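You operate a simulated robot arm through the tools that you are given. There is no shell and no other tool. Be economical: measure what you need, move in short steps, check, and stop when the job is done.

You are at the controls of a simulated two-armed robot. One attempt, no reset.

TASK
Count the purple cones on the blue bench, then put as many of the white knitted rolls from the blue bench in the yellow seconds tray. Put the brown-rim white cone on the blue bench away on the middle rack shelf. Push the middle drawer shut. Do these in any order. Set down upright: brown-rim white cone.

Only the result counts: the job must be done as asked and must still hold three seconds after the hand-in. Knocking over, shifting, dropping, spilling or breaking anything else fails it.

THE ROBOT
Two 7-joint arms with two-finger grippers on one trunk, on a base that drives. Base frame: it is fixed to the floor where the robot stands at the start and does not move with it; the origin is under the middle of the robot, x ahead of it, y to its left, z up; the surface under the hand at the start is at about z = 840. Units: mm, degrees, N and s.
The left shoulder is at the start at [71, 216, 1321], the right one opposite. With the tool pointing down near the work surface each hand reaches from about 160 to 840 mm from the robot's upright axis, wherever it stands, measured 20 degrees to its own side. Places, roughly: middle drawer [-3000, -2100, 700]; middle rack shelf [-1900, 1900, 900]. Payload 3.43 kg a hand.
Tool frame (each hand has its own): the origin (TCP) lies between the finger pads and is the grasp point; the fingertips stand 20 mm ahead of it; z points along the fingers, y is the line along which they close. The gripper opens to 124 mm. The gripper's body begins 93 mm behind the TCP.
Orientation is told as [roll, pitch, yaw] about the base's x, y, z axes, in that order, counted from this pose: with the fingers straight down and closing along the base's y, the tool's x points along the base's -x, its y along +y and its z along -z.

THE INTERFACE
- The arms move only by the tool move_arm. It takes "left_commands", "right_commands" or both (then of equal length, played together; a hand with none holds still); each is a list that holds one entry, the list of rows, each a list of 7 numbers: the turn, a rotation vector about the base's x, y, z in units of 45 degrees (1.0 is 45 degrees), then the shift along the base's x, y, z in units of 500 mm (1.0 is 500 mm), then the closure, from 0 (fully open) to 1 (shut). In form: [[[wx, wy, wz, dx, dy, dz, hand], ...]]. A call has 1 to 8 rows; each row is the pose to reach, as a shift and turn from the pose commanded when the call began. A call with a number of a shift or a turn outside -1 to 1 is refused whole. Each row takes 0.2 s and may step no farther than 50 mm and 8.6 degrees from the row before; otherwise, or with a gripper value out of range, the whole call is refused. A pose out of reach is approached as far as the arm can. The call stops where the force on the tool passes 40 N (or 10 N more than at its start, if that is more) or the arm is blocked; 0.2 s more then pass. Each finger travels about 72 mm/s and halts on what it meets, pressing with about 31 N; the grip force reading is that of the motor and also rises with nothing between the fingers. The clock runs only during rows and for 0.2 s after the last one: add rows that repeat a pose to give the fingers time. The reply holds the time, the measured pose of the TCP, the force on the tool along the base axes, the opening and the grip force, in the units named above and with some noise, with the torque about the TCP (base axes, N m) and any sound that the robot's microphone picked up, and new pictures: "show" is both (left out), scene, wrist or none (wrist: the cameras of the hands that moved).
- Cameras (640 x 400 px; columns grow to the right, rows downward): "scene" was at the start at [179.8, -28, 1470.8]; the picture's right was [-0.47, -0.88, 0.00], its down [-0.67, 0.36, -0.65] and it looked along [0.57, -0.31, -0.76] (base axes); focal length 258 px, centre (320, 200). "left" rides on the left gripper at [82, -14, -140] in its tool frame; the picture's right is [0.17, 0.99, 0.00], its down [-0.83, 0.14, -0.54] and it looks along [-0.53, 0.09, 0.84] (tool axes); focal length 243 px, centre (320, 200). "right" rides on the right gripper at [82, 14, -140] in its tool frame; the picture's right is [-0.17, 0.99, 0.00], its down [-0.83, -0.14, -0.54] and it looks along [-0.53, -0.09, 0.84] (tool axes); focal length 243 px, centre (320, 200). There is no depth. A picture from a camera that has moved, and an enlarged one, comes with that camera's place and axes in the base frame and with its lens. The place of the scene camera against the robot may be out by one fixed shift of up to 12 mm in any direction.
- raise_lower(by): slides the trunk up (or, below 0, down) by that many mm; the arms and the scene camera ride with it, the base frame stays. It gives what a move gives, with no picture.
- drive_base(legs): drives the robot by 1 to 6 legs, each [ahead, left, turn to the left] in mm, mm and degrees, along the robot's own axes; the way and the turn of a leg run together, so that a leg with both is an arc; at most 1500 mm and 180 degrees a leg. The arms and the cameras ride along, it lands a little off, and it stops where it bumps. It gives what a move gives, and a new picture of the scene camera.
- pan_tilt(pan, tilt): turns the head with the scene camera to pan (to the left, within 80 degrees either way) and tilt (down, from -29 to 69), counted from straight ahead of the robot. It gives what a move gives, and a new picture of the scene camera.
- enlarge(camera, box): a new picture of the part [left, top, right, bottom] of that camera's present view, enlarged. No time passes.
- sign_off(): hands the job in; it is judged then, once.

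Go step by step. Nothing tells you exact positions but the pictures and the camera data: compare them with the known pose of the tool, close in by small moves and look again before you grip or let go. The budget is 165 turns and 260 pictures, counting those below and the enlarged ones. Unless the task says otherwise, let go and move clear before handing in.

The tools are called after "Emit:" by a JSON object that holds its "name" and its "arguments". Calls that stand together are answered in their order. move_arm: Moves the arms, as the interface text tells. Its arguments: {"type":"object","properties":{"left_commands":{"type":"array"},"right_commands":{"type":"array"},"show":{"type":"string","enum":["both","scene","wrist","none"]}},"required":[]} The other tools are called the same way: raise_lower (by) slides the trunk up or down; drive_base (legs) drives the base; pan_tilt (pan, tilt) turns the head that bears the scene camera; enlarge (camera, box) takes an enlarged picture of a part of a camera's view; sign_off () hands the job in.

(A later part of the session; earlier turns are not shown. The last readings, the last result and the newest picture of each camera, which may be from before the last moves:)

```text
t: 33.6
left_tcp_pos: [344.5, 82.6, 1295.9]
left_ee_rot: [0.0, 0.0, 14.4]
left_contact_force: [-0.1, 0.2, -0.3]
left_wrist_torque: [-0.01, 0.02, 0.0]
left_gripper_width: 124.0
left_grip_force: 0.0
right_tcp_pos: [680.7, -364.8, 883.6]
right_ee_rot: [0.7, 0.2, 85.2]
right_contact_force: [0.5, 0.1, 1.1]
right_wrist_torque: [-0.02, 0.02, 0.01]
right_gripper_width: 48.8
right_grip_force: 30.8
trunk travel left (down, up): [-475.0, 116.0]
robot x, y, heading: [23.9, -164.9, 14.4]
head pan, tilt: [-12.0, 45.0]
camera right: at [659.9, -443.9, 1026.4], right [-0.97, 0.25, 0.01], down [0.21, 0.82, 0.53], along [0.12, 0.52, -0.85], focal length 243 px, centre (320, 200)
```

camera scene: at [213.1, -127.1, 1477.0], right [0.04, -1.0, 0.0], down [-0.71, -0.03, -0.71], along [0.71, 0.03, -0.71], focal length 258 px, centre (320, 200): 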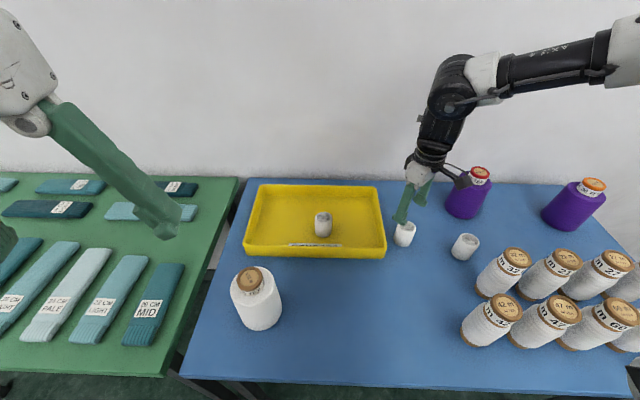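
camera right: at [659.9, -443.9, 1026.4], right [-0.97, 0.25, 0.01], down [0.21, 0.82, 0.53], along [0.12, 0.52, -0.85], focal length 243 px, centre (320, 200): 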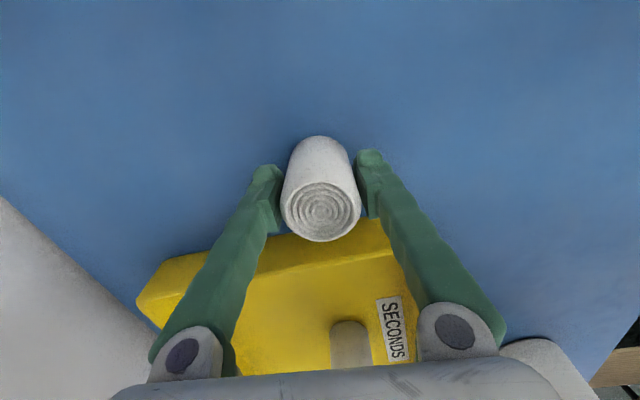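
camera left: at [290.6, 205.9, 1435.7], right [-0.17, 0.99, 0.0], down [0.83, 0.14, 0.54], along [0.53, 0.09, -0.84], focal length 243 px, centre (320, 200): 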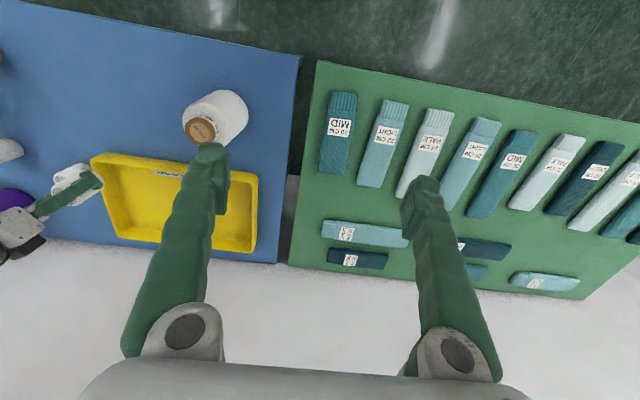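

Gripped at 49 mm. I lift, then strafe the base left to carry it over the free part of the tray.

Emit:
{"name": "move_arm", "arguments": {"right_commands": [[[0, 0, 0, 0, 0, 0.08, 0.8], [0, 0, 0, 0, 0, 0.16, 0.8], [0, 0, 0, 0.0, 0, 0.2, 0.8], [0, 0, 0, 0.0, 0, 0.2, 0.8]]], "show": "none"}}

Emit:
{"name": "drive_base", "arguments": {"legs": [[32, 130, 0]]}}

Emit:
{"name": "move_arm", "arguments": {"right_commands": [[[0, 0, 0, 0.03, 0, 0, 0.8], [0, 0, 0, 0.06, 0, 0, 0.8], [0, 0, 0, 0.06, 0, 0, 0.8]]], "show": "wrist"}}

```text
t: 34.6
left_tcp_pos: [346.9, 83.1, 1295.8]
left_ee_rot: [-0.1, 0.0, 14.3]
left_contact_force: [-0.3, 0.1, 0.9]
left_wrist_torque: [0.01, 0.0, 0.02]
left_gripper_width: 123.9
left_grip_force: 0.0
right_tcp_pos: [678.9, -365.1, 986.1]
right_ee_rot: [0.7, 0.3, 85.2]
right_contact_force: [0.3, -0.3, 0.1]
right_wrist_torque: [-0.06, 0.0, -0.02]
right_gripper_width: 48.7
right_grip_force: 31.6
trunk travel left (down, up): [-475.0, 116.0]
robot x, y, heading: [24.6, -167.2, 14.1]
head pan, tilt: [-12.0, 45.0]
```

```text
t: 37.0
left_tcp_pos: [344.2, 215.4, 1296.8]
left_ee_rot: [0.2, 0.1, 14.3]
left_contact_force: [-0.6, -0.5, -0.4]
left_wrist_torque: [0.0, -0.01, 0.02]
left_gripper_width: 124.3
left_grip_force: 0.1
right_tcp_pos: [679.0, -231.5, 985.1]
right_ee_rot: [0.7, 0.3, 85.2]
right_contact_force: [-0.6, 0.3, -0.4]
right_wrist_torque: [0.01, 0.01, -0.04]
right_gripper_width: 48.9
right_grip_force: 30.9
trunk travel left (down, up): [-475.0, 116.0]
robot x, y, heading: [21.8, -33.2, 13.9]
head pan, tilt: [-12.0, 45.0]
camera scene: at [212.0, 4.6, 1477.0], right [0.04, -1.0, 0.0], down [-0.71, -0.03, -0.71], along [0.71, 0.03, -0.71], focal length 258 px, centre (320, 200)
```

scene: 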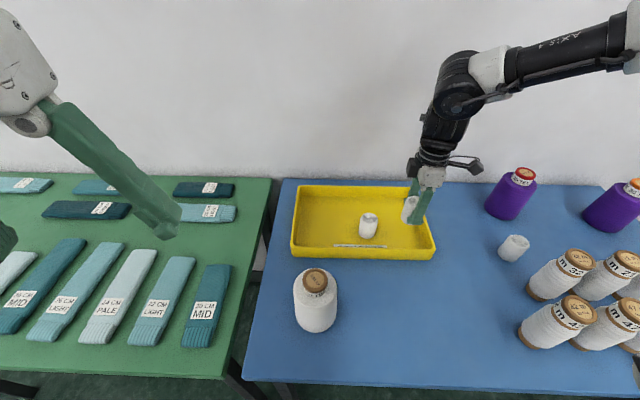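

```text
t: 37.8
left_tcp_pos: [344.3, 215.5, 1296.0]
left_ee_rot: [0.0, 0.0, 14.5]
left_contact_force: [-0.9, -0.1, 0.3]
left_wrist_torque: [-0.02, -0.01, -0.03]
left_gripper_width: 124.0
left_grip_force: 0.1
right_tcp_pos: [709.5, -232.4, 984.7]
right_ee_rot: [0.7, 0.2, 85.2]
right_contact_force: [-0.3, -0.2, -0.5]
right_wrist_torque: [0.02, 0.0, -0.01]
right_gripper_width: 48.7
right_grip_force: 30.6
trunk travel left (down, up): [-475.0, 116.0]
robot x, y, heading: [23.9, -28.8, 14.3]
head pan, tilt: [-12.0, 45.0]
camera right: at [689.3, -311.5, 1126.9], right [-0.97, 0.25, 0.01], down [0.21, 0.82, 0.53], along [0.12, 0.52, -0.85], focal length 243 px, centre (320, 200)
```

right: 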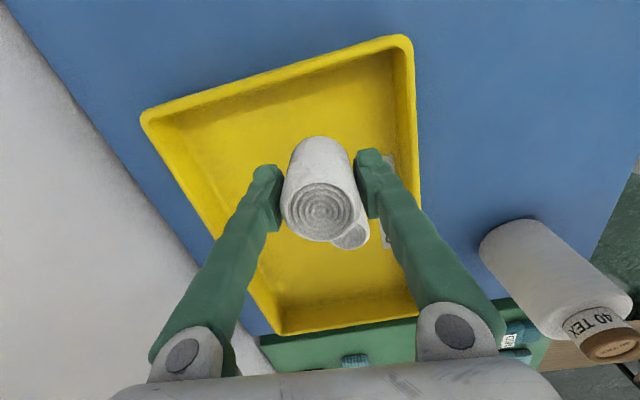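

Over the free part of the tray; lowering to the floor.

Emit:
{"name": "move_arm", "arguments": {"right_commands": [[[0, 0, 0, 0, 0, -0.08, 0.8], [0, 0, 0, 0, 0, -0.15, 0.8], [0, 0, 0, 0, 0, -0.178, 0.8], [0, 0, 0, 0, 0, -0.188, 0.8], [0, 0, 0, 0, 0, -0.194, 0.8]]], "show": "wrist"}}

```text
t: 39.0
left_tcp_pos: [343.2, 215.2, 1296.3]
left_ee_rot: [0.0, -0.2, 14.4]
left_contact_force: [-0.4, -0.5, 0.2]
left_wrist_torque: [-0.02, -0.03, -0.03]
left_gripper_width: 124.2
left_grip_force: 0.2
right_tcp_pos: [708.5, -232.3, 890.1]
right_ee_rot: [0.5, 0.3, 85.2]
right_contact_force: [0.5, -3.6, 13.8]
right_wrist_torque: [-0.13, 0.09, -0.03]
right_gripper_width: 48.6
right_grip_force: 31.6
trunk travel left (down, up): [-475.0, 116.0]
robot x, y, heading: [21.6, -29.5, 14.1]
head pan, tilt: [-12.0, 45.0]
camera right: at [689.6, -311.4, 1032.0], right [-0.97, 0.25, 0.01], down [0.21, 0.82, 0.53], along [0.13, 0.52, -0.85], focal length 243 px, centre (320, 200)
```

right: 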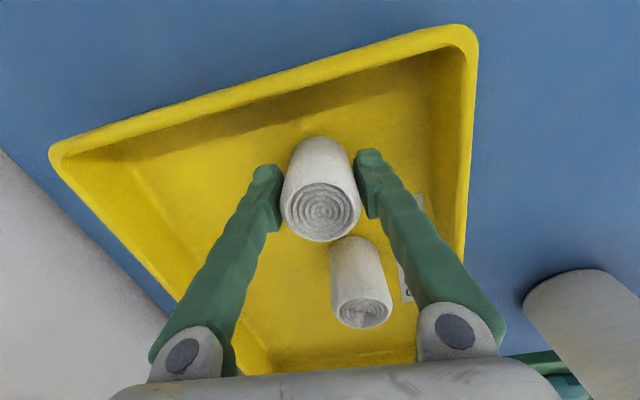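

Contact; I open, lift straight up, and retract.

Emit:
{"name": "move_arm", "arguments": {"right_commands": [[[0, 0, 0, 0, 0, 0.004, 0.6], [0, 0, 0, 0, 0, 0.004, 0.42], [0, 0, 0, 0, 0, 0.004, 0.42], [0, 0, 0, 0, 0, 0.004, 0.42], [0, 0, 0, 0, 0, 0.09, 0.42], [0, 0, 0, 0, 0, 0.18, 0.42], [0, 0, 0, -0.06, 0, 0.25, 0.42], [0, 0, 0, -0.12, 0, 0.3, 0.42]]]}}

```text
t: 40.8
left_tcp_pos: [342.7, 214.5, 1296.5]
left_ee_rot: [0.0, -0.1, 14.4]
left_contact_force: [0.2, -0.8, -0.3]
left_wrist_torque: [0.02, -0.05, -0.02]
left_gripper_width: 124.1
left_grip_force: 0.0
right_tcp_pos: [645.9, -232.3, 1039.9]
right_ee_rot: [0.5, 0.3, 85.4]
right_contact_force: [0.3, -0.1, -0.1]
right_wrist_torque: [-0.01, -0.03, -0.02]
right_gripper_width: 71.9
right_grip_force: 0.1
trunk travel left (down, up): [-475.0, 116.0]
robot x, y, heading: [26.0, -30.1, 14.2]
head pan, tilt: [-12.0, 45.0]
camera scene: at [209.8, 5.1, 1477.3], right [0.04, -1.0, 0.0], down [-0.71, -0.03, -0.71], along [0.71, 0.03, -0.71], focal length 258 px, centre (320, 200)
camera right: at [627.5, -311.3, 1180.7], right [-0.97, 0.25, 0.01], down [0.21, 0.82, 0.53], along [0.12, 0.52, -0.85], focal length 243 px, centre (320, 200)
```

scene: 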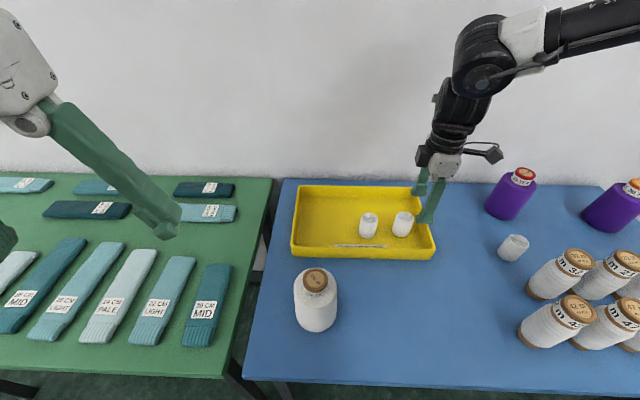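
right: 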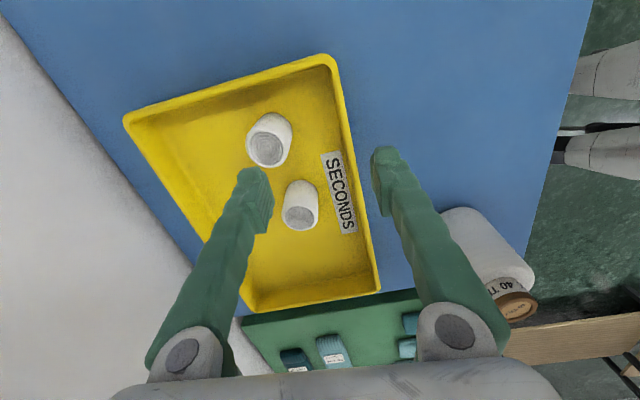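

Both rolls stand in the tray. Now I look toward the rack to plan the cone's delivery.

Emit:
{"name": "pan_tilt", "arguments": {"pan": 80, "tilt": 10}}

Emit:
{"name": "enlarge", "arguments": {"camera": "left", "box": [0, 0, 640, 400]}}

```text
t: 42.4
left_tcp_pos: [345.3, 215.6, 1296.2]
left_ee_rot: [0.1, 0.0, 14.4]
left_contact_force: [-0.3, -0.1, -0.5]
left_wrist_torque: [-0.02, -0.02, 0.01]
left_gripper_width: 123.9
left_grip_force: 0.1
right_tcp_pos: [649.6, -232.4, 1038.8]
right_ee_rot: [0.8, 0.3, 85.3]
right_contact_force: [0.7, 0.0, -0.2]
right_wrist_torque: [0.01, -0.01, -0.03]
right_gripper_width: 72.0
right_grip_force: 0.0
trunk travel left (down, up): [-475.0, 116.0]
robot x, y, heading: [21.6, -33.2, 14.4]
head pan, tilt: [80.0, 10.0]
camera scene: at [124.1, 94.9, 1532.0], right [1.0, 0.07, 0.0], down [0.01, -0.17, -0.98], along [-0.07, 0.98, -0.17], focal length 258 px, centre (320, 200)
```

scene: 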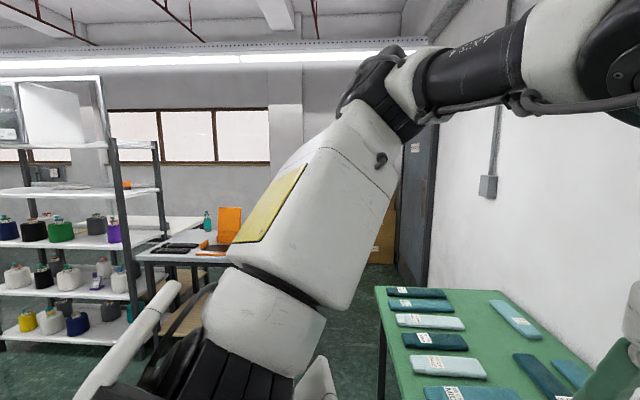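

```text
1.00 times, centred on (320, 200) of left (not enlarged: the box is as wide or as high as the picture)
camera zoom: at [267.3, 180.6, 1436.0], right [-0.41, 0.91, 0.0], down [0.77, 0.34, 0.54], along [0.49, 0.22, -0.84], focal length 243 px, centre (320, 200)
```

zoom: 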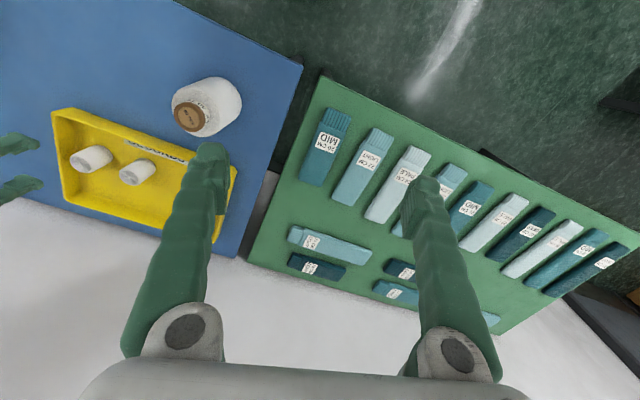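

Emit:
{"name": "enlarge", "arguments": {"camera": "scene", "box": [0, 100, 240, 360]}}

```text
1.54 times, centred on (120, 230) of scene
camera zoom: at [124.1, 94.9, 1532.0], right [1.0, 0.07, 0.0], down [0.01, -0.17, -0.98], along [-0.07, 0.98, -0.17], focal length 397 px, centre (628, 154)
```

zoom: 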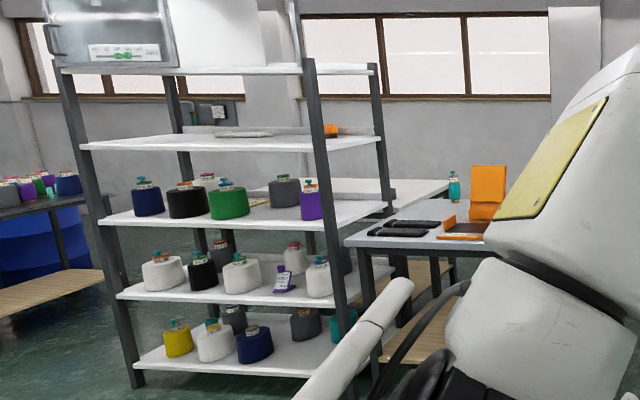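

The middle shelf (coloured cones, z≈870) needs a near-horizontal approach, so I'll grasp the cone's body from the front with the hand tilted. First I lift the right hand and un-yaw it.

Emit:
{"name": "move_arm", "arguments": {"right_commands": [[[0, 0, -0.18, -0.03, 0, 0.06, 0.2], [0, 0, -0.36, -0.06, 0, 0.12, 0], [0, 0, -0.54, -0.09, 0, 0.18, 0], [0, 0, -0.72, -0.09, 0, 0.24, 0], [0, 0, -0.9, -0.09, 0, 0.24, 0]]], "show": "none"}}

Emit:
{"name": "drive_base", "arguments": {"legs": [[-300, 245, 0]]}}

Emit:
{"name": "move_arm", "arguments": {"right_commands": [[[0, 0, -0.17, 0, 0, 0, 0], [0, 0, -0.34, 0, 0, 0, 0], [0, 0, -0.51, 0, 0, 0, 0], [0, 0, -0.68, 0, 0, 0, 0]]], "show": "none"}}

Emit:
{"name": "pan_tilt", "arguments": {"pan": -25, "tilt": 40}}

```text
t: 43.6
left_tcp_pos: [346.0, 214.5, 1294.0]
left_ee_rot: [0.0, 0.0, 14.3]
left_contact_force: [0.3, -0.1, 0.6]
left_wrist_torque: [0.02, 0.04, 0.01]
left_gripper_width: 124.4
left_grip_force: 0.0
right_tcp_pos: [603.8, -232.8, 1157.6]
right_ee_rot: [0.7, 0.3, 44.6]
right_contact_force: [-0.3, 0.2, -0.4]
right_wrist_torque: [-0.01, -0.02, 0.0]
right_gripper_width: 123.9
right_grip_force: 0.0
trunk travel left (down, up): [-475.0, 116.0]
robot x, y, heading: [23.2, -31.5, 14.2]
head pan, tilt: [80.0, 10.0]
```

```text
t: 47.5
left_tcp_pos: [-5.0, 380.0, 1295.3]
left_ee_rot: [0.0, 0.2, 14.6]
left_contact_force: [0.5, -0.7, 0.4]
left_wrist_torque: [0.0, 0.0, 0.02]
left_gripper_width: 123.9
left_grip_force: 0.1
right_tcp_pos: [255.6, -65.6, 1157.6]
right_ee_rot: [0.6, 0.3, 44.9]
right_contact_force: [0.9, -0.3, 0.0]
right_wrist_torque: [0.05, 0.01, -0.02]
right_gripper_width: 123.7
right_grip_force: 0.0
trunk travel left (down, up): [-475.0, 116.0]
robot x, y, heading: [-324.0, 131.8, 14.3]
head pan, tilt: [80.0, 10.0]
camera scene: at [-225.1, 258.6, 1532.0], right [1.0, 0.08, 0.0], down [0.01, -0.17, -0.98], along [-0.07, 0.98, -0.17], focal length 258 px, centre (320, 200)
```

scene: 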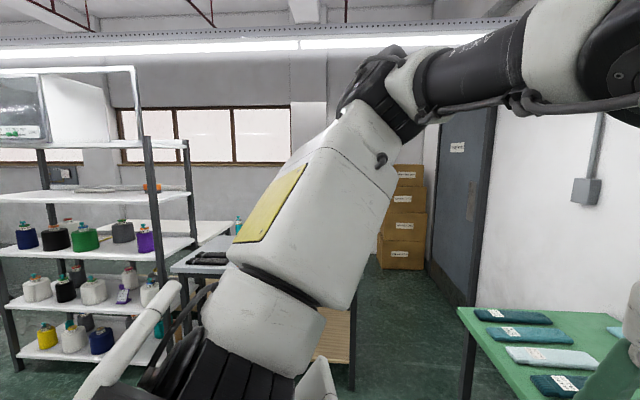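

```text
t: 48.5
left_tcp_pos: [-5.1, 380.2, 1294.7]
left_ee_rot: [0.1, 0.0, 14.7]
left_contact_force: [0.6, 0.5, -0.1]
left_wrist_torque: [-0.01, 0.0, -0.01]
left_gripper_width: 124.0
left_grip_force: 0.0
right_tcp_pos: [255.7, -65.0, 1157.3]
right_ee_rot: [0.7, 0.3, 14.3]
right_contact_force: [0.1, 0.5, 0.1]
right_wrist_torque: [-0.01, -0.01, 0.01]
right_gripper_width: 123.9
right_grip_force: 0.1
trunk travel left (down, up): [-475.0, 116.0]
robot x, y, heading: [-328.0, 129.3, 14.1]
head pan, tilt: [80.0, 10.0]
```

```text
t: 50.3
left_tcp_pos: [-6.0, 379.1, 1294.7]
left_ee_rot: [0.0, 0.0, 14.6]
left_contact_force: [-0.3, 0.3, 0.2]
left_wrist_torque: [-0.01, 0.01, -0.02]
left_gripper_width: 123.9
left_grip_force: 0.0
right_tcp_pos: [255.5, -65.3, 1158.4]
right_ee_rot: [0.7, 0.4, 14.3]
right_contact_force: [-0.7, -0.3, -0.6]
right_wrist_torque: [0.0, -0.02, -0.01]
right_gripper_width: 124.1
right_grip_force: 0.2
trunk travel left (down, up): [-475.0, 116.0]
robot x, y, heading: [-324.2, 132.6, 14.1]
head pan, tilt: [-25.0, 40.0]
camera scene: at [-135.1, 150.5, 1484.3], right [-0.18, -0.98, 0.0], down [-0.63, 0.12, -0.77], along [0.75, -0.14, -0.64], focal length 258 px, centre (320, 200)
```

scene: 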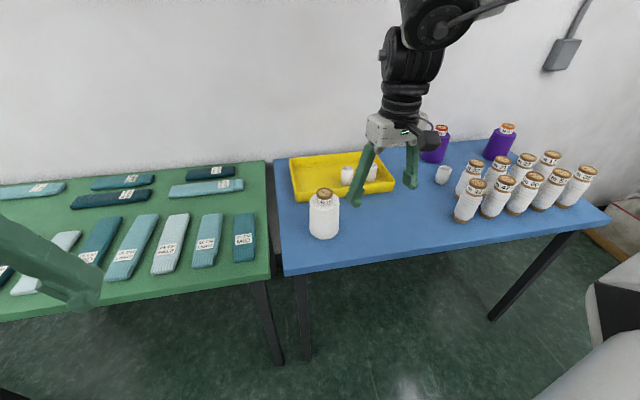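

Now I tilt the right hand forward by 60° in the robot's heading direction.

Emit:
{"name": "move_arm", "arguments": {"right_commands": [[[0.0455, -0.182, 0, 0, 0, 0, 0], [0.091, -0.365, 0, 0, 0, 0, 0], [0.136, -0.547, 0, 0, 0, 0, 0], [0.182, -0.729, 0, 0, 0, 0, 0], [0.227, -0.91, 0, 0, 0, 0, 0]]], "show": "none"}}

Emit:
{"name": "move_arm", "arguments": {"right_commands": [[[0.0455, -0.182, 0, 0, 0, 0, 0], [0.091, -0.365, 0, 0, 0, 0, 0], [0.096, -0.385, 0, 0, 0, 0, 0]]]}}

```text
t: 51.5
left_tcp_pos: [-6.2, 381.6, 1296.3]
left_ee_rot: [0.0, 0.0, 14.6]
left_contact_force: [0.7, 0.3, -0.7]
left_wrist_torque: [-0.05, -0.02, -0.03]
left_gripper_width: 124.1
left_grip_force: 0.0
right_tcp_pos: [259.5, -60.7, 1158.2]
right_ee_rot: [0.4, -41.0, 14.9]
right_contact_force: [0.1, 0.2, 0.1]
right_wrist_torque: [-0.02, -0.04, -0.04]
right_gripper_width: 124.2
right_grip_force: 0.1
right hand out of reach, approached as far as the arm can: row 5
trunk travel left (down, up): [-475.0, 116.0]
robot x, y, heading: [-325.8, 131.0, 14.3]
head pan, tilt: [-25.0, 40.0]
```

```text
t: 52.3
left_tcp_pos: [-5.6, 380.2, 1296.2]
left_ee_rot: [0.0, -0.1, 14.5]
left_contact_force: [0.4, 0.2, 0.2]
left_wrist_torque: [-0.03, 0.02, 0.01]
left_gripper_width: 124.2
left_grip_force: 0.0
right_tcp_pos: [306.1, -60.4, 1151.2]
right_ee_rot: [-0.1, -59.8, 14.9]
right_contact_force: [0.1, -0.3, 0.7]
right_wrist_torque: [-0.03, 0.01, -0.02]
right_gripper_width: 124.1
right_grip_force: 0.1
right hand out of reach, approached as far as the arm can: row 1, 2, 3
trunk travel left (down, up): [-475.0, 116.0]
robot x, y, heading: [-327.2, 132.3, 14.3]
head pan, tilt: [-25.0, 40.0]
camera scene: at [-135.8, 150.9, 1484.4], right [-0.19, -0.98, 0.0], down [-0.63, 0.12, -0.77], along [0.75, -0.14, -0.64], focal length 258 px, centre (320, 200)
camera right: at [144.7, -87.9, 1150.4], right [-0.17, 0.97, 0.14], down [-0.01, -0.15, 0.99], along [0.99, 0.17, 0.04], focal length 243 px, centre (320, 200)
```

scene: 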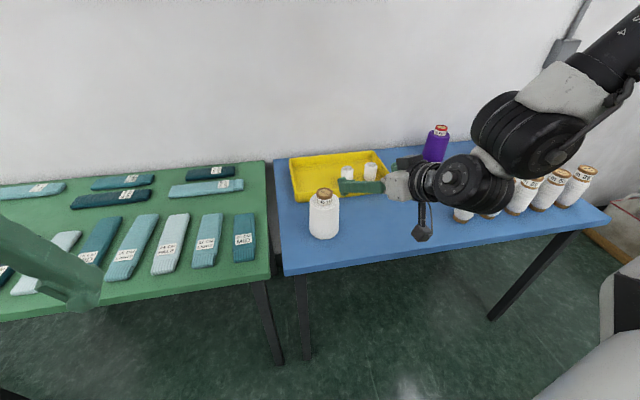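
right: 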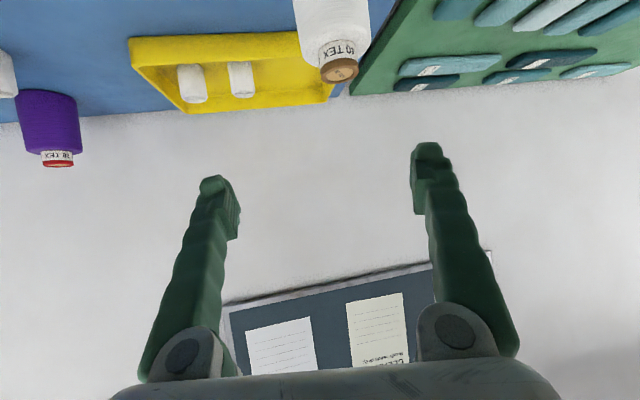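

The tilted pose works. I lower the trunk so the hand comes to cone-body height.

Emit:
{"name": "raise_lower", "arguments": {"by": -200}}

Emit:
{"name": "pan_tilt", "arguments": {"pan": -20, "tilt": 30}}

Emit:
{"name": "enlarge", "arguments": {"camera": "right", "box": [0, 0, 640, 400]}}

```text
t: 54.5
left_tcp_pos: [12.5, 385.2, 1068.4]
left_ee_rot: [0.1, 7.2, 14.6]
left_contact_force: [0.2, 0.0, -0.8]
left_wrist_torque: [0.01, -0.01, -0.02]
left_gripper_width: 124.1
left_grip_force: 0.1
right_tcp_pos: [301.6, -62.2, 863.7]
right_ee_rot: [0.2, -48.8, 14.7]
right_contact_force: [0.3, -0.3, 0.1]
right_wrist_torque: [-0.01, -0.03, -0.03]
right_gripper_width: 123.9
right_grip_force: 0.0
trunk travel left (down, up): [-275.0, 316.0]
robot x, y, heading: [-332.2, 132.0, 14.4]
head pan, tilt: [-25.0, 40.0]
```

```text
t: 55.2
left_tcp_pos: [13.7, 384.4, 1066.1]
left_ee_rot: [0.1, 7.2, 14.6]
left_contact_force: [-0.8, 0.1, 0.3]
left_wrist_torque: [0.0, -0.03, -0.01]
left_gripper_width: 123.9
left_grip_force: 0.1
right_tcp_pos: [302.1, -62.6, 864.9]
right_ee_rot: [0.2, -48.7, 14.7]
right_contact_force: [-0.1, -0.2, 0.5]
right_wrist_torque: [0.03, -0.01, 0.0]
right_gripper_width: 124.0
right_grip_force: 0.0
trunk travel left (down, up): [-275.0, 316.0]
robot x, y, heading: [-328.3, 125.6, 14.3]
head pan, tilt: [-20.0, 30.0]
camera scene: at [-74.4, 171.1, 1294.9], right [-0.1, -1.0, 0.0], down [-0.5, 0.05, -0.87], along [0.86, -0.09, -0.5], focal length 258 px, centre (320, 200)
```

scene: 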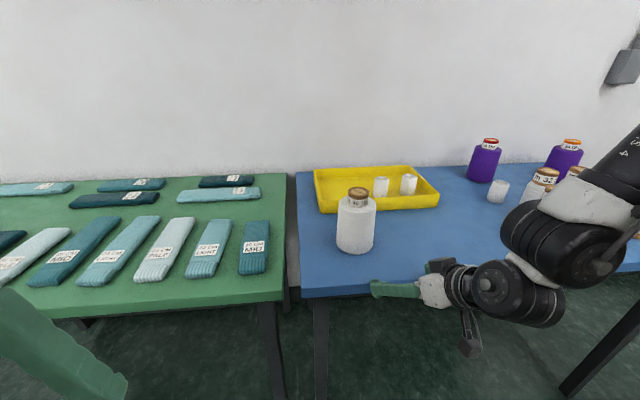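

```text
1.00 times, centred on (320, 200) of right (not enlarged: the box is as wide or as high as the picture)
camera zoom: at [143.3, -88.9, 895.6], right [-0.15, 0.98, 0.13], down [0.17, -0.1, 0.98], along [0.97, 0.17, -0.16], focal length 243 px, centre (320, 200)
```

zoom: 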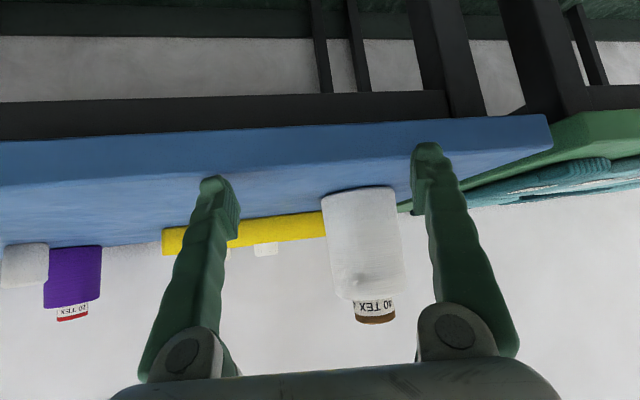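

Trunk motion tilts the arms a bit, so I re-level: pitch back to −60°, raise the hand to z≈915 and align laterally with the cone at (464,18).

Emit:
{"name": "move_arm", "arguments": {"right_commands": [[[0, 0, 0, 0, 0, 0.06, 0], [0.03, -0.12, 0, -0.006, 0.02, 0.1, 0], [0.0605, -0.2425, 0, -0.012, 0.05, 0.105, 0], [0.0605, -0.2425, 0, -0.018, 0.074, 0.105, 0], [0.0605, -0.2425, 0, -0.018, 0.074, 0.105, 0]]]}}

```text
t: 56.4
left_tcp_pos: [13.4, 384.2, 1067.2]
left_ee_rot: [0.1, 7.2, 14.6]
left_contact_force: [-0.3, 0.6, -0.2]
left_wrist_torque: [0.04, 0.0, 0.0]
left_gripper_width: 123.8
left_grip_force: 0.1
right_tcp_pos: [327.4, -24.7, 905.2]
right_ee_rot: [-0.1, -60.0, 14.6]
right_contact_force: [0.2, 0.2, -0.1]
right_wrist_torque: [0.0, -0.01, 0.01]
right_gripper_width: 124.1
right_grip_force: 0.1
right hand out of reach, approached as far as the arm can: row 1, 2, 3, 4, 5
trunk travel left (down, up): [-275.0, 316.0]
robot x, y, heading: [-327.7, 131.1, 14.1]
head pan, tilt: [-20.0, 30.0]
camera scene: at [-74.3, 170.8, 1294.9], right [-0.1, -1.0, 0.0], down [-0.5, 0.05, -0.87], along [0.86, -0.09, -0.5], focal length 258 px, centre (320, 200)
camera right: at [165.2, -52.3, 905.0], right [-0.17, 0.97, 0.14], down [-0.01, -0.15, 0.99], along [0.98, 0.17, 0.04], focal length 243 px, centre (320, 200)
```

scene: 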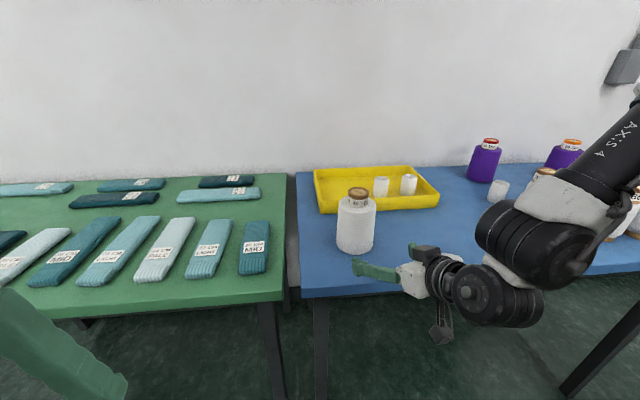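
right: 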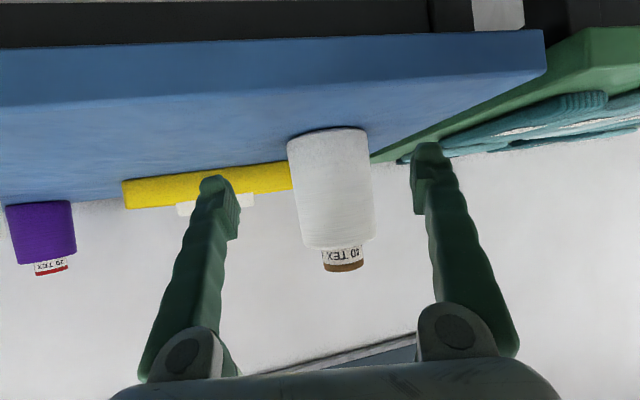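

The cone is 143 mm ahead and 9 mm to the left of the hand. I drive in part way.

Emit:
{"name": "drive_base", "arguments": {"legs": [[75, 8, 0]]}}

Emit:
{"name": "enlarge", "arguments": {"camera": "right", "box": [0, 0, 640, 400]}}

```text
t: 57.5
left_tcp_pos: [82.5, 411.3, 1067.5]
left_ee_rot: [0.1, 7.2, 14.6]
left_contact_force: [-0.8, -0.7, 0.3]
left_wrist_torque: [0.02, 0.01, -0.01]
left_gripper_width: 123.8
left_grip_force: 0.0
right_tcp_pos: [396.4, 1.1, 904.2]
right_ee_rot: [-0.1, -60.0, 14.9]
right_contact_force: [-0.6, 1.2, 0.2]
right_wrist_torque: [-0.01, -0.04, 0.03]
right_gripper_width: 124.0
right_grip_force: 0.0
trunk travel left (down, up): [-275.0, 316.0]
robot x, y, heading: [-256.6, 161.5, 14.8]
head pan, tilt: [-20.0, 30.0]
camera scene: at [-4.9, 197.3, 1295.0], right [-0.1, -1.0, 0.0], down [-0.5, 0.05, -0.87], along [0.86, -0.09, -0.5], focal length 258 px, centre (320, 200)
```

scene: 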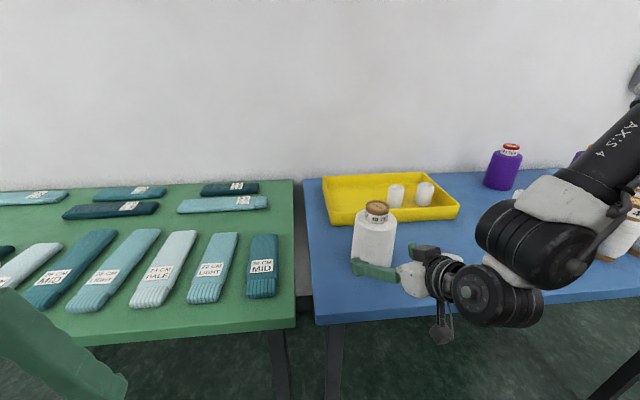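

```text
1.00 times, centred on (320, 200) of right (not enlarged: the box is as wide or as high as the picture)
camera zoom: at [234.7, -25.9, 905.2], right [-0.17, 0.97, 0.14], down [-0.01, -0.15, 0.99], along [0.98, 0.17, 0.04], focal length 243 px, centre (320, 200)
```

zoom: 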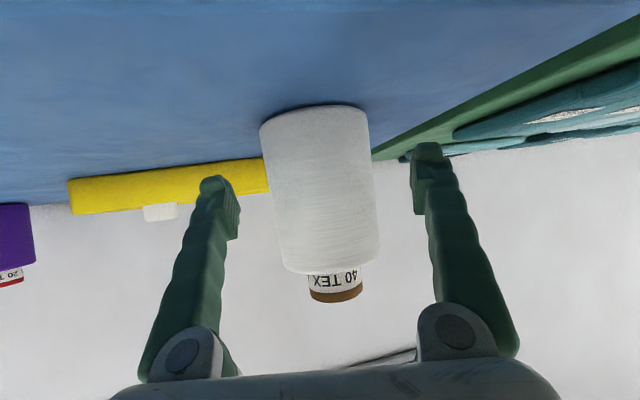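

Alignment is within 1 mm; cone 70 mm ahead. Drive 45 more and recheck.

Emit:
{"name": "drive_base", "arguments": {"legs": [[45, 0, 0]]}}

Emit:
{"name": "enlarge", "arguments": {"camera": "right", "box": [0, 0, 640, 400]}}

```text
t: 58.5
left_tcp_pos: [125.4, 422.4, 1066.8]
left_ee_rot: [0.1, 7.1, 14.6]
left_contact_force: [0.0, 1.0, -0.7]
left_wrist_torque: [-0.03, 0.03, 0.01]
left_gripper_width: 123.9
left_grip_force: 0.0
right_tcp_pos: [436.5, 13.0, 905.9]
right_ee_rot: [-0.1, -60.0, 15.0]
right_contact_force: [-0.8, 0.4, -0.4]
right_wrist_torque: [-0.03, 0.01, -0.01]
right_gripper_width: 124.3
right_grip_force: 0.1
trunk travel left (down, up): [-275.0, 316.0]
robot x, y, heading: [-216.5, 169.6, 14.5]
head pan, tilt: [-20.0, 30.0]
camera scene: at [36.9, 208.0, 1295.1], right [-0.1, -1.0, 0.0], down [-0.5, 0.05, -0.87], along [0.86, -0.09, -0.5], focal length 258 px, centre (320, 200)
```

scene: 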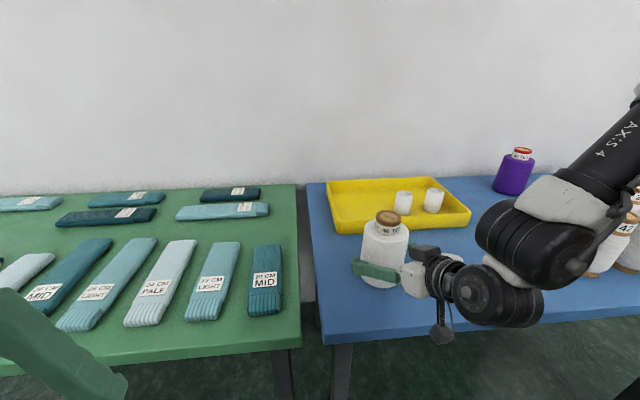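

```text
1.00 times, centred on (320, 200) of right (not enlarged: the box is as wide or as high as the picture)
camera zoom: at [276.6, -15.1, 905.4], right [-0.17, 0.97, 0.14], down [-0.01, -0.15, 0.99], along [0.98, 0.17, 0.04], focal length 243 px, centre (320, 200)
```

zoom: 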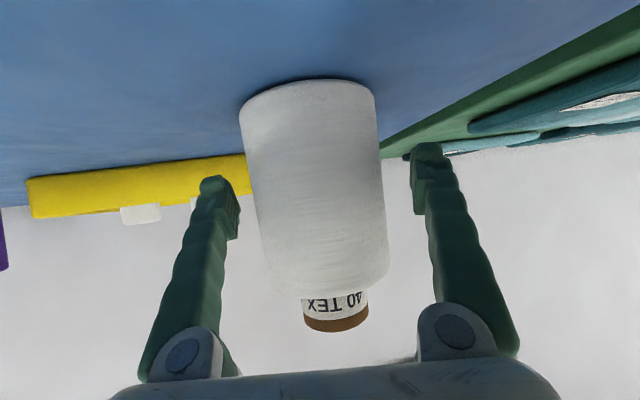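

Good centring. Drive the last 26 mm.

Emit:
{"name": "drive_base", "arguments": {"legs": [[26, 0, 0]]}}

Emit:
{"name": "enlarge", "arguments": {"camera": "right", "box": [0, 0, 640, 400]}}

```text
t: 59.3
left_tcp_pos: [148.1, 427.7, 1067.2]
left_ee_rot: [0.0, 7.0, 14.6]
left_contact_force: [0.0, -0.2, 0.0]
left_wrist_torque: [0.01, 0.02, -0.03]
left_gripper_width: 124.1
left_grip_force: 0.1
right_tcp_pos: [461.8, 18.2, 905.5]
right_ee_rot: [0.0, -60.0, 14.9]
right_contact_force: [-0.8, -0.3, 0.7]
right_wrist_torque: [0.0, 0.0, -0.01]
right_gripper_width: 123.9
right_grip_force: 0.1
trunk travel left (down, up): [-275.0, 316.0]
robot x, y, heading: [-192.0, 175.0, 14.3]
head pan, tilt: [-20.0, 30.0]
camera scene: at [60.3, 214.0, 1295.4], right [-0.1, -1.0, 0.0], down [-0.5, 0.05, -0.87], along [0.86, -0.09, -0.5], focal length 258 px, centre (320, 200)
```

scene: 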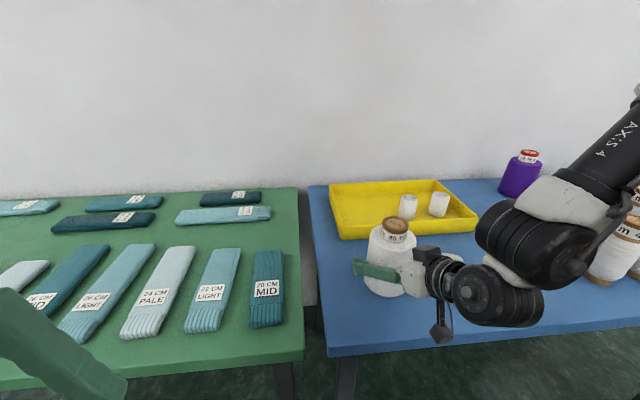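

```text
1.00 times, centred on (320, 200) of right (not enlarged: the box is as wide or as high as the picture)
camera zoom: at [300.3, -9.1, 906.0], right [-0.17, 0.97, 0.14], down [-0.02, -0.15, 0.99], along [0.98, 0.17, 0.04], focal length 243 px, centre (320, 200)
```

zoom: 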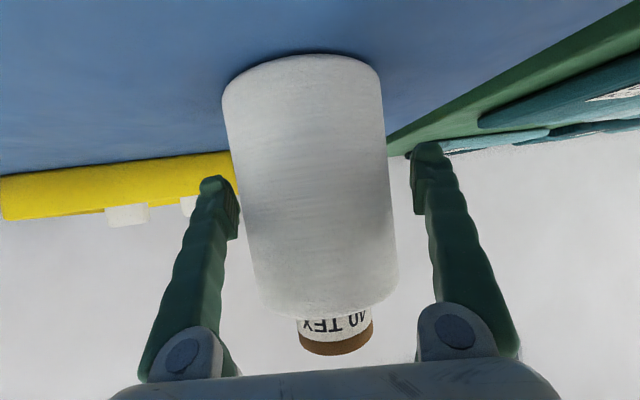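

Hand is around the cone body. Close the fingers.

Emit:
{"name": "move_arm", "arguments": {"right_commands": [[[0, 0, 0, 0, 0, 0, 0.1], [0, 0, 0, 0, 0, 0, 0.2], [0, 0, 0, 0, 0, 0, 0.4], [0, 0, 0, 0, 0, 0, 0.5], [0, 0, 0, 0, 0, 0, 0.5]]]}}

```text
t: 60.5
left_tcp_pos: [150.3, 428.2, 1067.1]
left_ee_rot: [0.0, 7.1, 14.6]
left_contact_force: [-0.5, 0.5, 0.5]
left_wrist_torque: [0.0, -0.03, -0.01]
left_gripper_width: 124.0
left_grip_force: 0.2
right_tcp_pos: [462.2, 18.9, 905.8]
right_ee_rot: [0.0, -60.0, 14.8]
right_contact_force: [-0.5, -0.2, 1.6]
right_wrist_torque: [-0.19, -0.05, 0.0]
right_gripper_width: 98.9
right_grip_force: 30.8
trunk travel left (down, up): [-275.0, 316.0]
robot x, y, heading: [-188.4, 176.7, 14.5]
head pan, tilt: [-20.0, 30.0]
camera scene: at [61.9, 214.5, 1295.0], right [-0.1, -1.0, 0.0], down [-0.5, 0.05, -0.87], along [0.86, -0.09, -0.5], focal length 258 px, centre (320, 200)
camera right: at [301.5, -8.7, 905.4], right [-0.17, 0.97, 0.14], down [-0.01, -0.15, 0.99], along [0.98, 0.17, 0.04], focal length 243 px, centre (320, 200)
```

scene: 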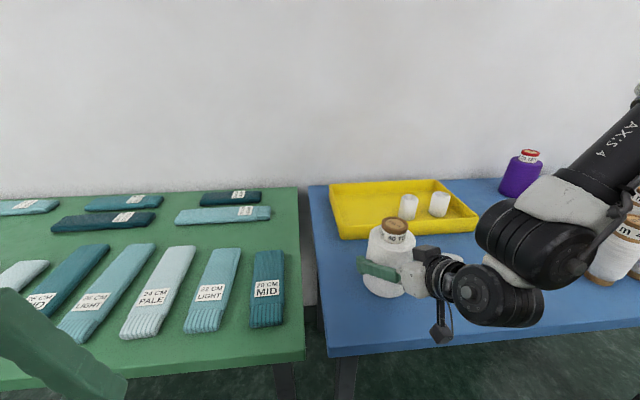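
right: 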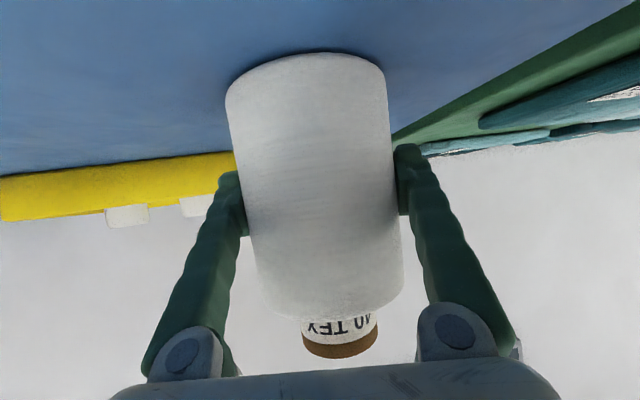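

Gripped at 99 mm. Lift gently 40 mm and check.

Emit:
{"name": "move_arm", "arguments": {"right_commands": [[[0, 0, 0, 0, 0, 0.02, 0.6], [0, 0, 0, 0, 0, 0.05, 0.6], [0, 0, 0, 0, 0, 0.08, 0.6], [0, 0, 0, 0, 0, 0.08, 0.6]]]}}

```text
t: 61.5
left_tcp_pos: [150.7, 428.0, 1066.8]
left_ee_rot: [0.1, 7.2, 14.6]
left_contact_force: [0.6, 0.1, -0.4]
left_wrist_torque: [0.02, 0.03, 0.0]
left_gripper_width: 123.9
left_grip_force: 0.1
right_tcp_pos: [473.7, 20.0, 943.6]
right_ee_rot: [0.0, -59.9, 14.8]
right_contact_force: [-0.4, -0.5, -3.8]
right_wrist_torque: [0.01, -0.02, -0.01]
right_gripper_width: 99.0
right_grip_force: 31.0
right hand out of reach, approached as far as the arm can: row 1, 2, 3, 4
trunk travel left (down, up): [-275.0, 316.0]
robot x, y, heading: [-191.2, 175.1, 14.2]
head pan, tilt: [-20.0, 30.0]
camera scene: at [62.7, 214.3, 1294.8], right [-0.1, -1.0, 0.0], down [-0.5, 0.05, -0.87], along [0.86, -0.09, -0.5], focal length 258 px, centre (320, 200)
camera right: at [312.9, -7.6, 942.9], right [-0.17, 0.97, 0.14], down [-0.01, -0.15, 0.99], along [0.98, 0.17, 0.04], focal length 243 px, centre (320, 200)
```

scene: 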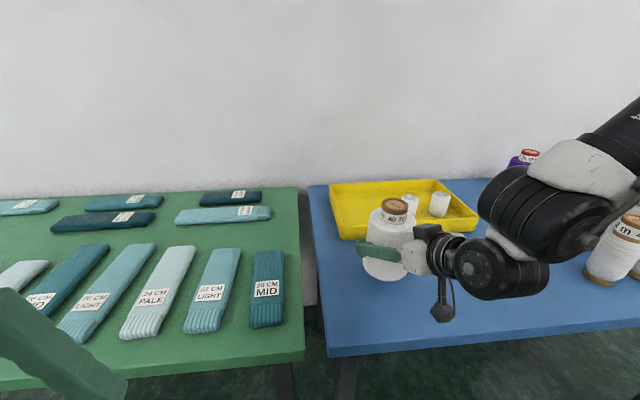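
right: 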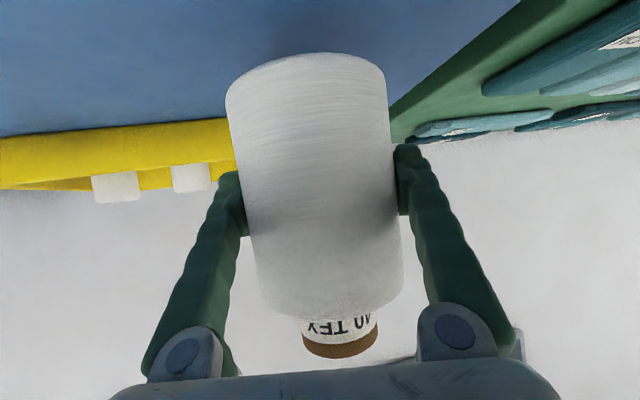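

The cone is lifted cleanly. I back away from the bench, then turn toward the rack.

Emit:
{"name": "drive_base", "arguments": {"legs": [[-600, 0, 0], [0, 0, 76]]}}

Emit:
{"name": "pan_tilt", "arguments": {"pan": 40, "tilt": 15}}

```text
t: 64.4
left_tcp_pos: [-233.6, 325.9, 1068.1]
left_ee_rot: [0.0, 7.2, 14.4]
left_contact_force: [-0.5, 0.5, 0.3]
left_wrist_torque: [0.03, 0.01, -0.02]
left_gripper_width: 124.0
left_grip_force: 0.1
right_tcp_pos: [89.0, -84.3, 943.2]
right_ee_rot: [0.0, -59.7, 14.6]
right_contact_force: [-0.3, -1.0, -3.3]
right_wrist_torque: [0.01, -0.02, -0.01]
right_gripper_width: 98.8
right_grip_force: 30.7
trunk travel left (down, up): [-275.0, 316.0]
robot x, y, heading: [-577.1, 75.6, 14.2]
head pan, tilt: [-20.0, 30.0]
stopped in leg 1: the robot was blocked; the commanded pose is now the measured one
camera scene: at [-320.1, 113.1, 1296.2], right [-0.1, -0.99, 0.0], down [-0.5, 0.05, -0.86], along [0.86, -0.09, -0.5], focal length 258 px, centre (320, 200)
```

scene: 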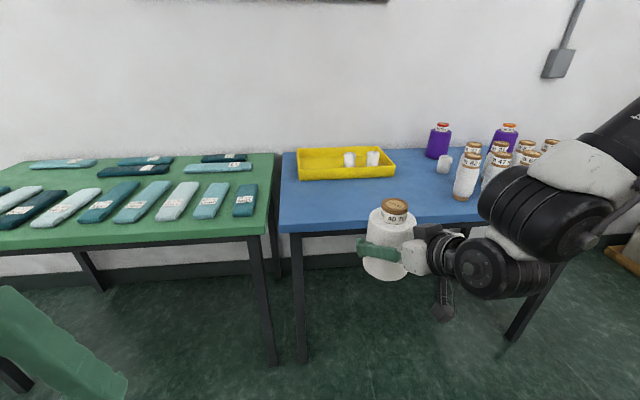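

```text
t: 65.7
left_tcp_pos: [-231.7, 325.6, 1064.1]
left_ee_rot: [0.0, 7.4, 14.5]
left_contact_force: [0.0, -0.6, 0.3]
left_wrist_torque: [-0.03, -0.03, -0.04]
left_gripper_width: 123.9
left_grip_force: 0.0
right_tcp_pos: [90.4, -83.0, 939.4]
right_ee_rot: [0.1, -59.5, 14.7]
right_contact_force: [1.3, 0.4, -2.8]
right_wrist_torque: [0.01, -0.05, 0.0]
right_gripper_width: 98.7
right_grip_force: 31.1
trunk travel left (down, up): [-275.0, 316.0]
robot x, y, heading: [-581.2, 68.9, 14.3]
head pan, tilt: [40.0, 15.0]
camera scene: at [-353.8, 198.1, 1317.8], right [0.81, -0.59, 0.0], down [-0.16, -0.21, -0.96], along [0.56, 0.78, -0.26], focal length 258 px, centre (320, 200)
```

scene: 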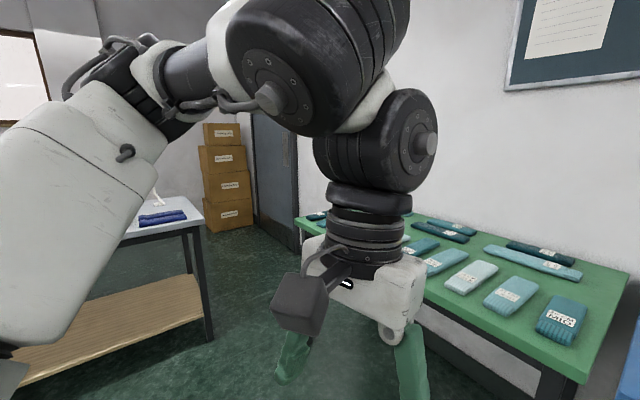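

The base bumped something behind it. I move ahead a bit and look left and behind before turning.

Emit:
{"name": "drive_base", "arguments": {"legs": [[60, 0, 0]]}}

Emit:
{"name": "pan_tilt", "arguments": {"pan": 80, "tilt": 30}}

Emit:
{"name": "pan_tilt", "arguments": {"pan": -80, "tilt": 30}}

```text
t: 66.8
left_tcp_pos: [-179.8, 341.2, 1066.2]
left_ee_rot: [-0.1, 7.2, 14.5]
left_contact_force: [0.3, 0.0, -0.3]
left_wrist_torque: [-0.01, 0.02, 0.04]
left_gripper_width: 123.9
left_grip_force: 0.1
right_tcp_pos: [142.9, -68.9, 943.2]
right_ee_rot: [0.0, -59.8, 14.8]
right_contact_force: [-0.6, 0.7, -2.4]
right_wrist_torque: [-0.02, -0.01, 0.0]
right_gripper_width: 98.7
right_grip_force: 31.5
trunk travel left (down, up): [-275.0, 316.0]
robot x, y, heading: [-523.6, 89.1, 14.2]
head pan, tilt: [40.0, 15.0]
camera scene: at [-303.2, 211.7, 1319.0], right [0.81, -0.58, 0.0], down [-0.15, -0.21, -0.97], along [0.56, 0.78, -0.26], focal length 258 px, centre (320, 200)
```

scene: 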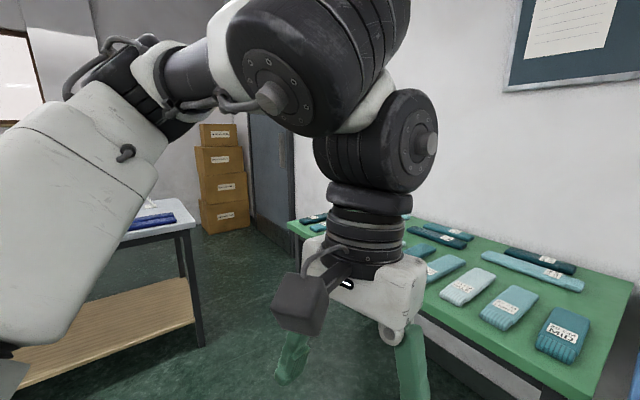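

```text
t: 67.8
left_tcp_pos: [-180.1, 341.0, 1066.7]
left_ee_rot: [0.0, 7.1, 14.4]
left_contact_force: [-0.4, 0.0, 0.4]
left_wrist_torque: [0.0, -0.04, 0.03]
left_gripper_width: 124.1
left_grip_force: 0.1
right_tcp_pos: [142.7, -69.8, 941.5]
right_ee_rot: [-0.1, -59.8, 14.8]
right_contact_force: [-0.6, 0.5, -3.3]
right_wrist_torque: [-0.02, 0.03, 0.01]
right_gripper_width: 98.5
right_grip_force: 30.9
trunk travel left (down, up): [-275.0, 316.0]
robot x, y, heading: [-524.3, 84.1, 14.4]
head pan, tilt: [80.0, 30.0]
camera scene: at [-364.6, 226.1, 1294.9], right [1.0, 0.07, 0.0], down [0.04, -0.5, -0.87], along [-0.06, 0.86, -0.5], focal length 258 px, centre (320, 200)
```

scene: 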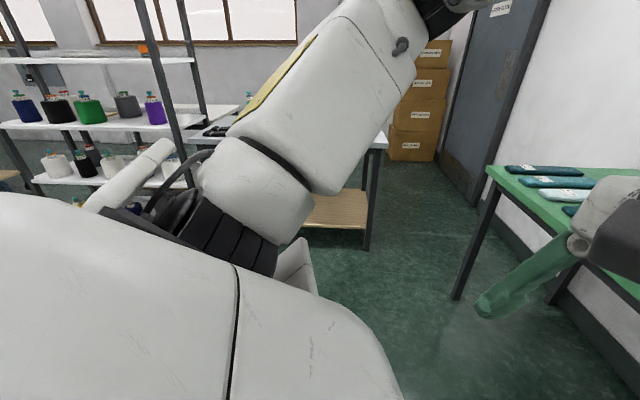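

```text
t: 70.3
left_tcp_pos: [-179.4, 339.5, 1066.6]
left_ee_rot: [-0.1, 7.1, 14.6]
left_contact_force: [-0.2, -0.3, 0.8]
left_wrist_torque: [-0.01, 0.01, 0.0]
left_gripper_width: 124.2
left_grip_force: 0.1
right_tcp_pos: [142.4, -69.2, 941.6]
right_ee_rot: [0.1, -59.9, 14.7]
right_contact_force: [0.0, 0.8, -2.6]
right_wrist_torque: [0.02, -0.02, 0.0]
right_gripper_width: 98.6
right_grip_force: 30.7
trunk travel left (down, up): [-275.0, 316.0]
robot x, y, heading: [-517.4, 84.6, 14.4]
head pan, tilt: [-80.0, 30.0]
camera scene: at [-321.1, 53.4, 1294.9], right [-0.91, -0.41, 0.0], down [-0.21, 0.46, -0.87], along [0.36, -0.79, -0.5], focal length 258 px, centre (320, 200)
```

scene: 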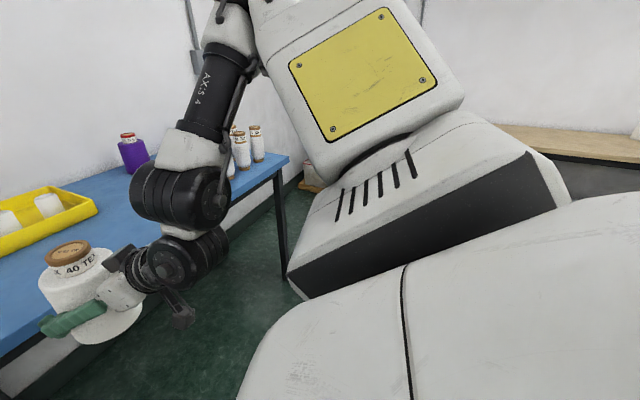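

Nothing blocks a left turn here. I turn 40° and look toward the rack side.

Emit:
{"name": "drive_base", "arguments": {"legs": [[40, 0, 0], [0, 0, 45]]}}

Emit:
{"name": "pan_tilt", "arguments": {"pan": 75, "tilt": 25}}

```text
t: 74.0
left_tcp_pos: [-420.3, 516.7, 1067.1]
left_ee_rot: [0.1, 7.1, 59.5]
left_contact_force: [0.0, 1.4, 0.8]
left_wrist_torque: [0.0, -0.01, 0.02]
left_gripper_width: 124.0
left_grip_force: 0.0
right_tcp_pos: [97.2, 456.9, 943.0]
right_ee_rot: [0.1, -59.8, 59.8]
right_contact_force: [1.0, 0.0, -3.2]
right_wrist_torque: [0.03, 0.02, -0.02]
right_gripper_width: 98.1
right_grip_force: 31.0
trunk travel left (down, up): [-275.0, 316.0]
robot x, y, heading: [-484.9, 97.2, 59.3]
head pan, tilt: [-80.0, 30.0]
camera scene: at [-310.1, 214.6, 1294.9], right [-0.35, -0.94, 0.0], down [-0.47, 0.18, -0.87], along [0.81, -0.31, -0.5], focal length 258 px, centre (320, 200)
```

scene: 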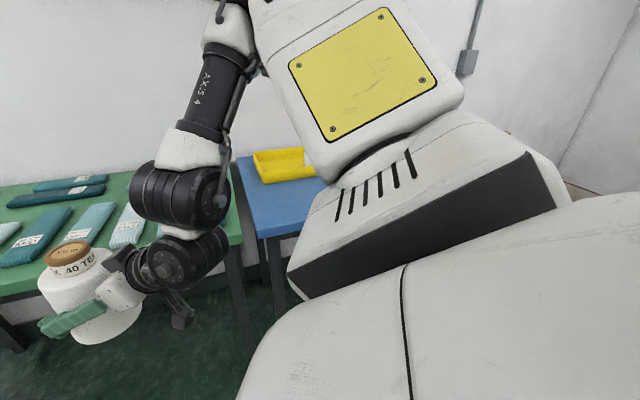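

```text
t: 76.4
left_tcp_pos: [-420.0, 516.0, 1067.4]
left_ee_rot: [-0.1, 7.1, 59.4]
left_contact_force: [0.2, 0.7, 0.5]
left_wrist_torque: [-0.01, 0.02, 0.01]
left_gripper_width: 124.2
left_grip_force: 0.1
right_tcp_pos: [96.7, 456.3, 941.5]
right_ee_rot: [0.0, -59.8, 59.8]
right_contact_force: [1.3, -0.9, -2.9]
right_wrist_torque: [-0.01, 0.01, -0.01]
right_gripper_width: 98.2
right_grip_force: 31.3
trunk travel left (down, up): [-275.0, 316.0]
robot x, y, heading: [-483.2, 100.2, 59.2]
head pan, tilt: [75.0, 25.0]
camera scene: at [-459.0, 312.6, 1302.9], right [0.72, 0.7, 0.0], down [0.29, -0.3, -0.91], along [-0.63, 0.65, -0.42], focal length 258 px, centre (320, 200)
```

scene: 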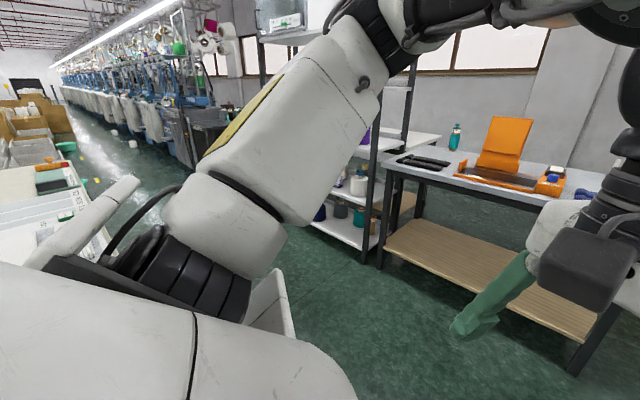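

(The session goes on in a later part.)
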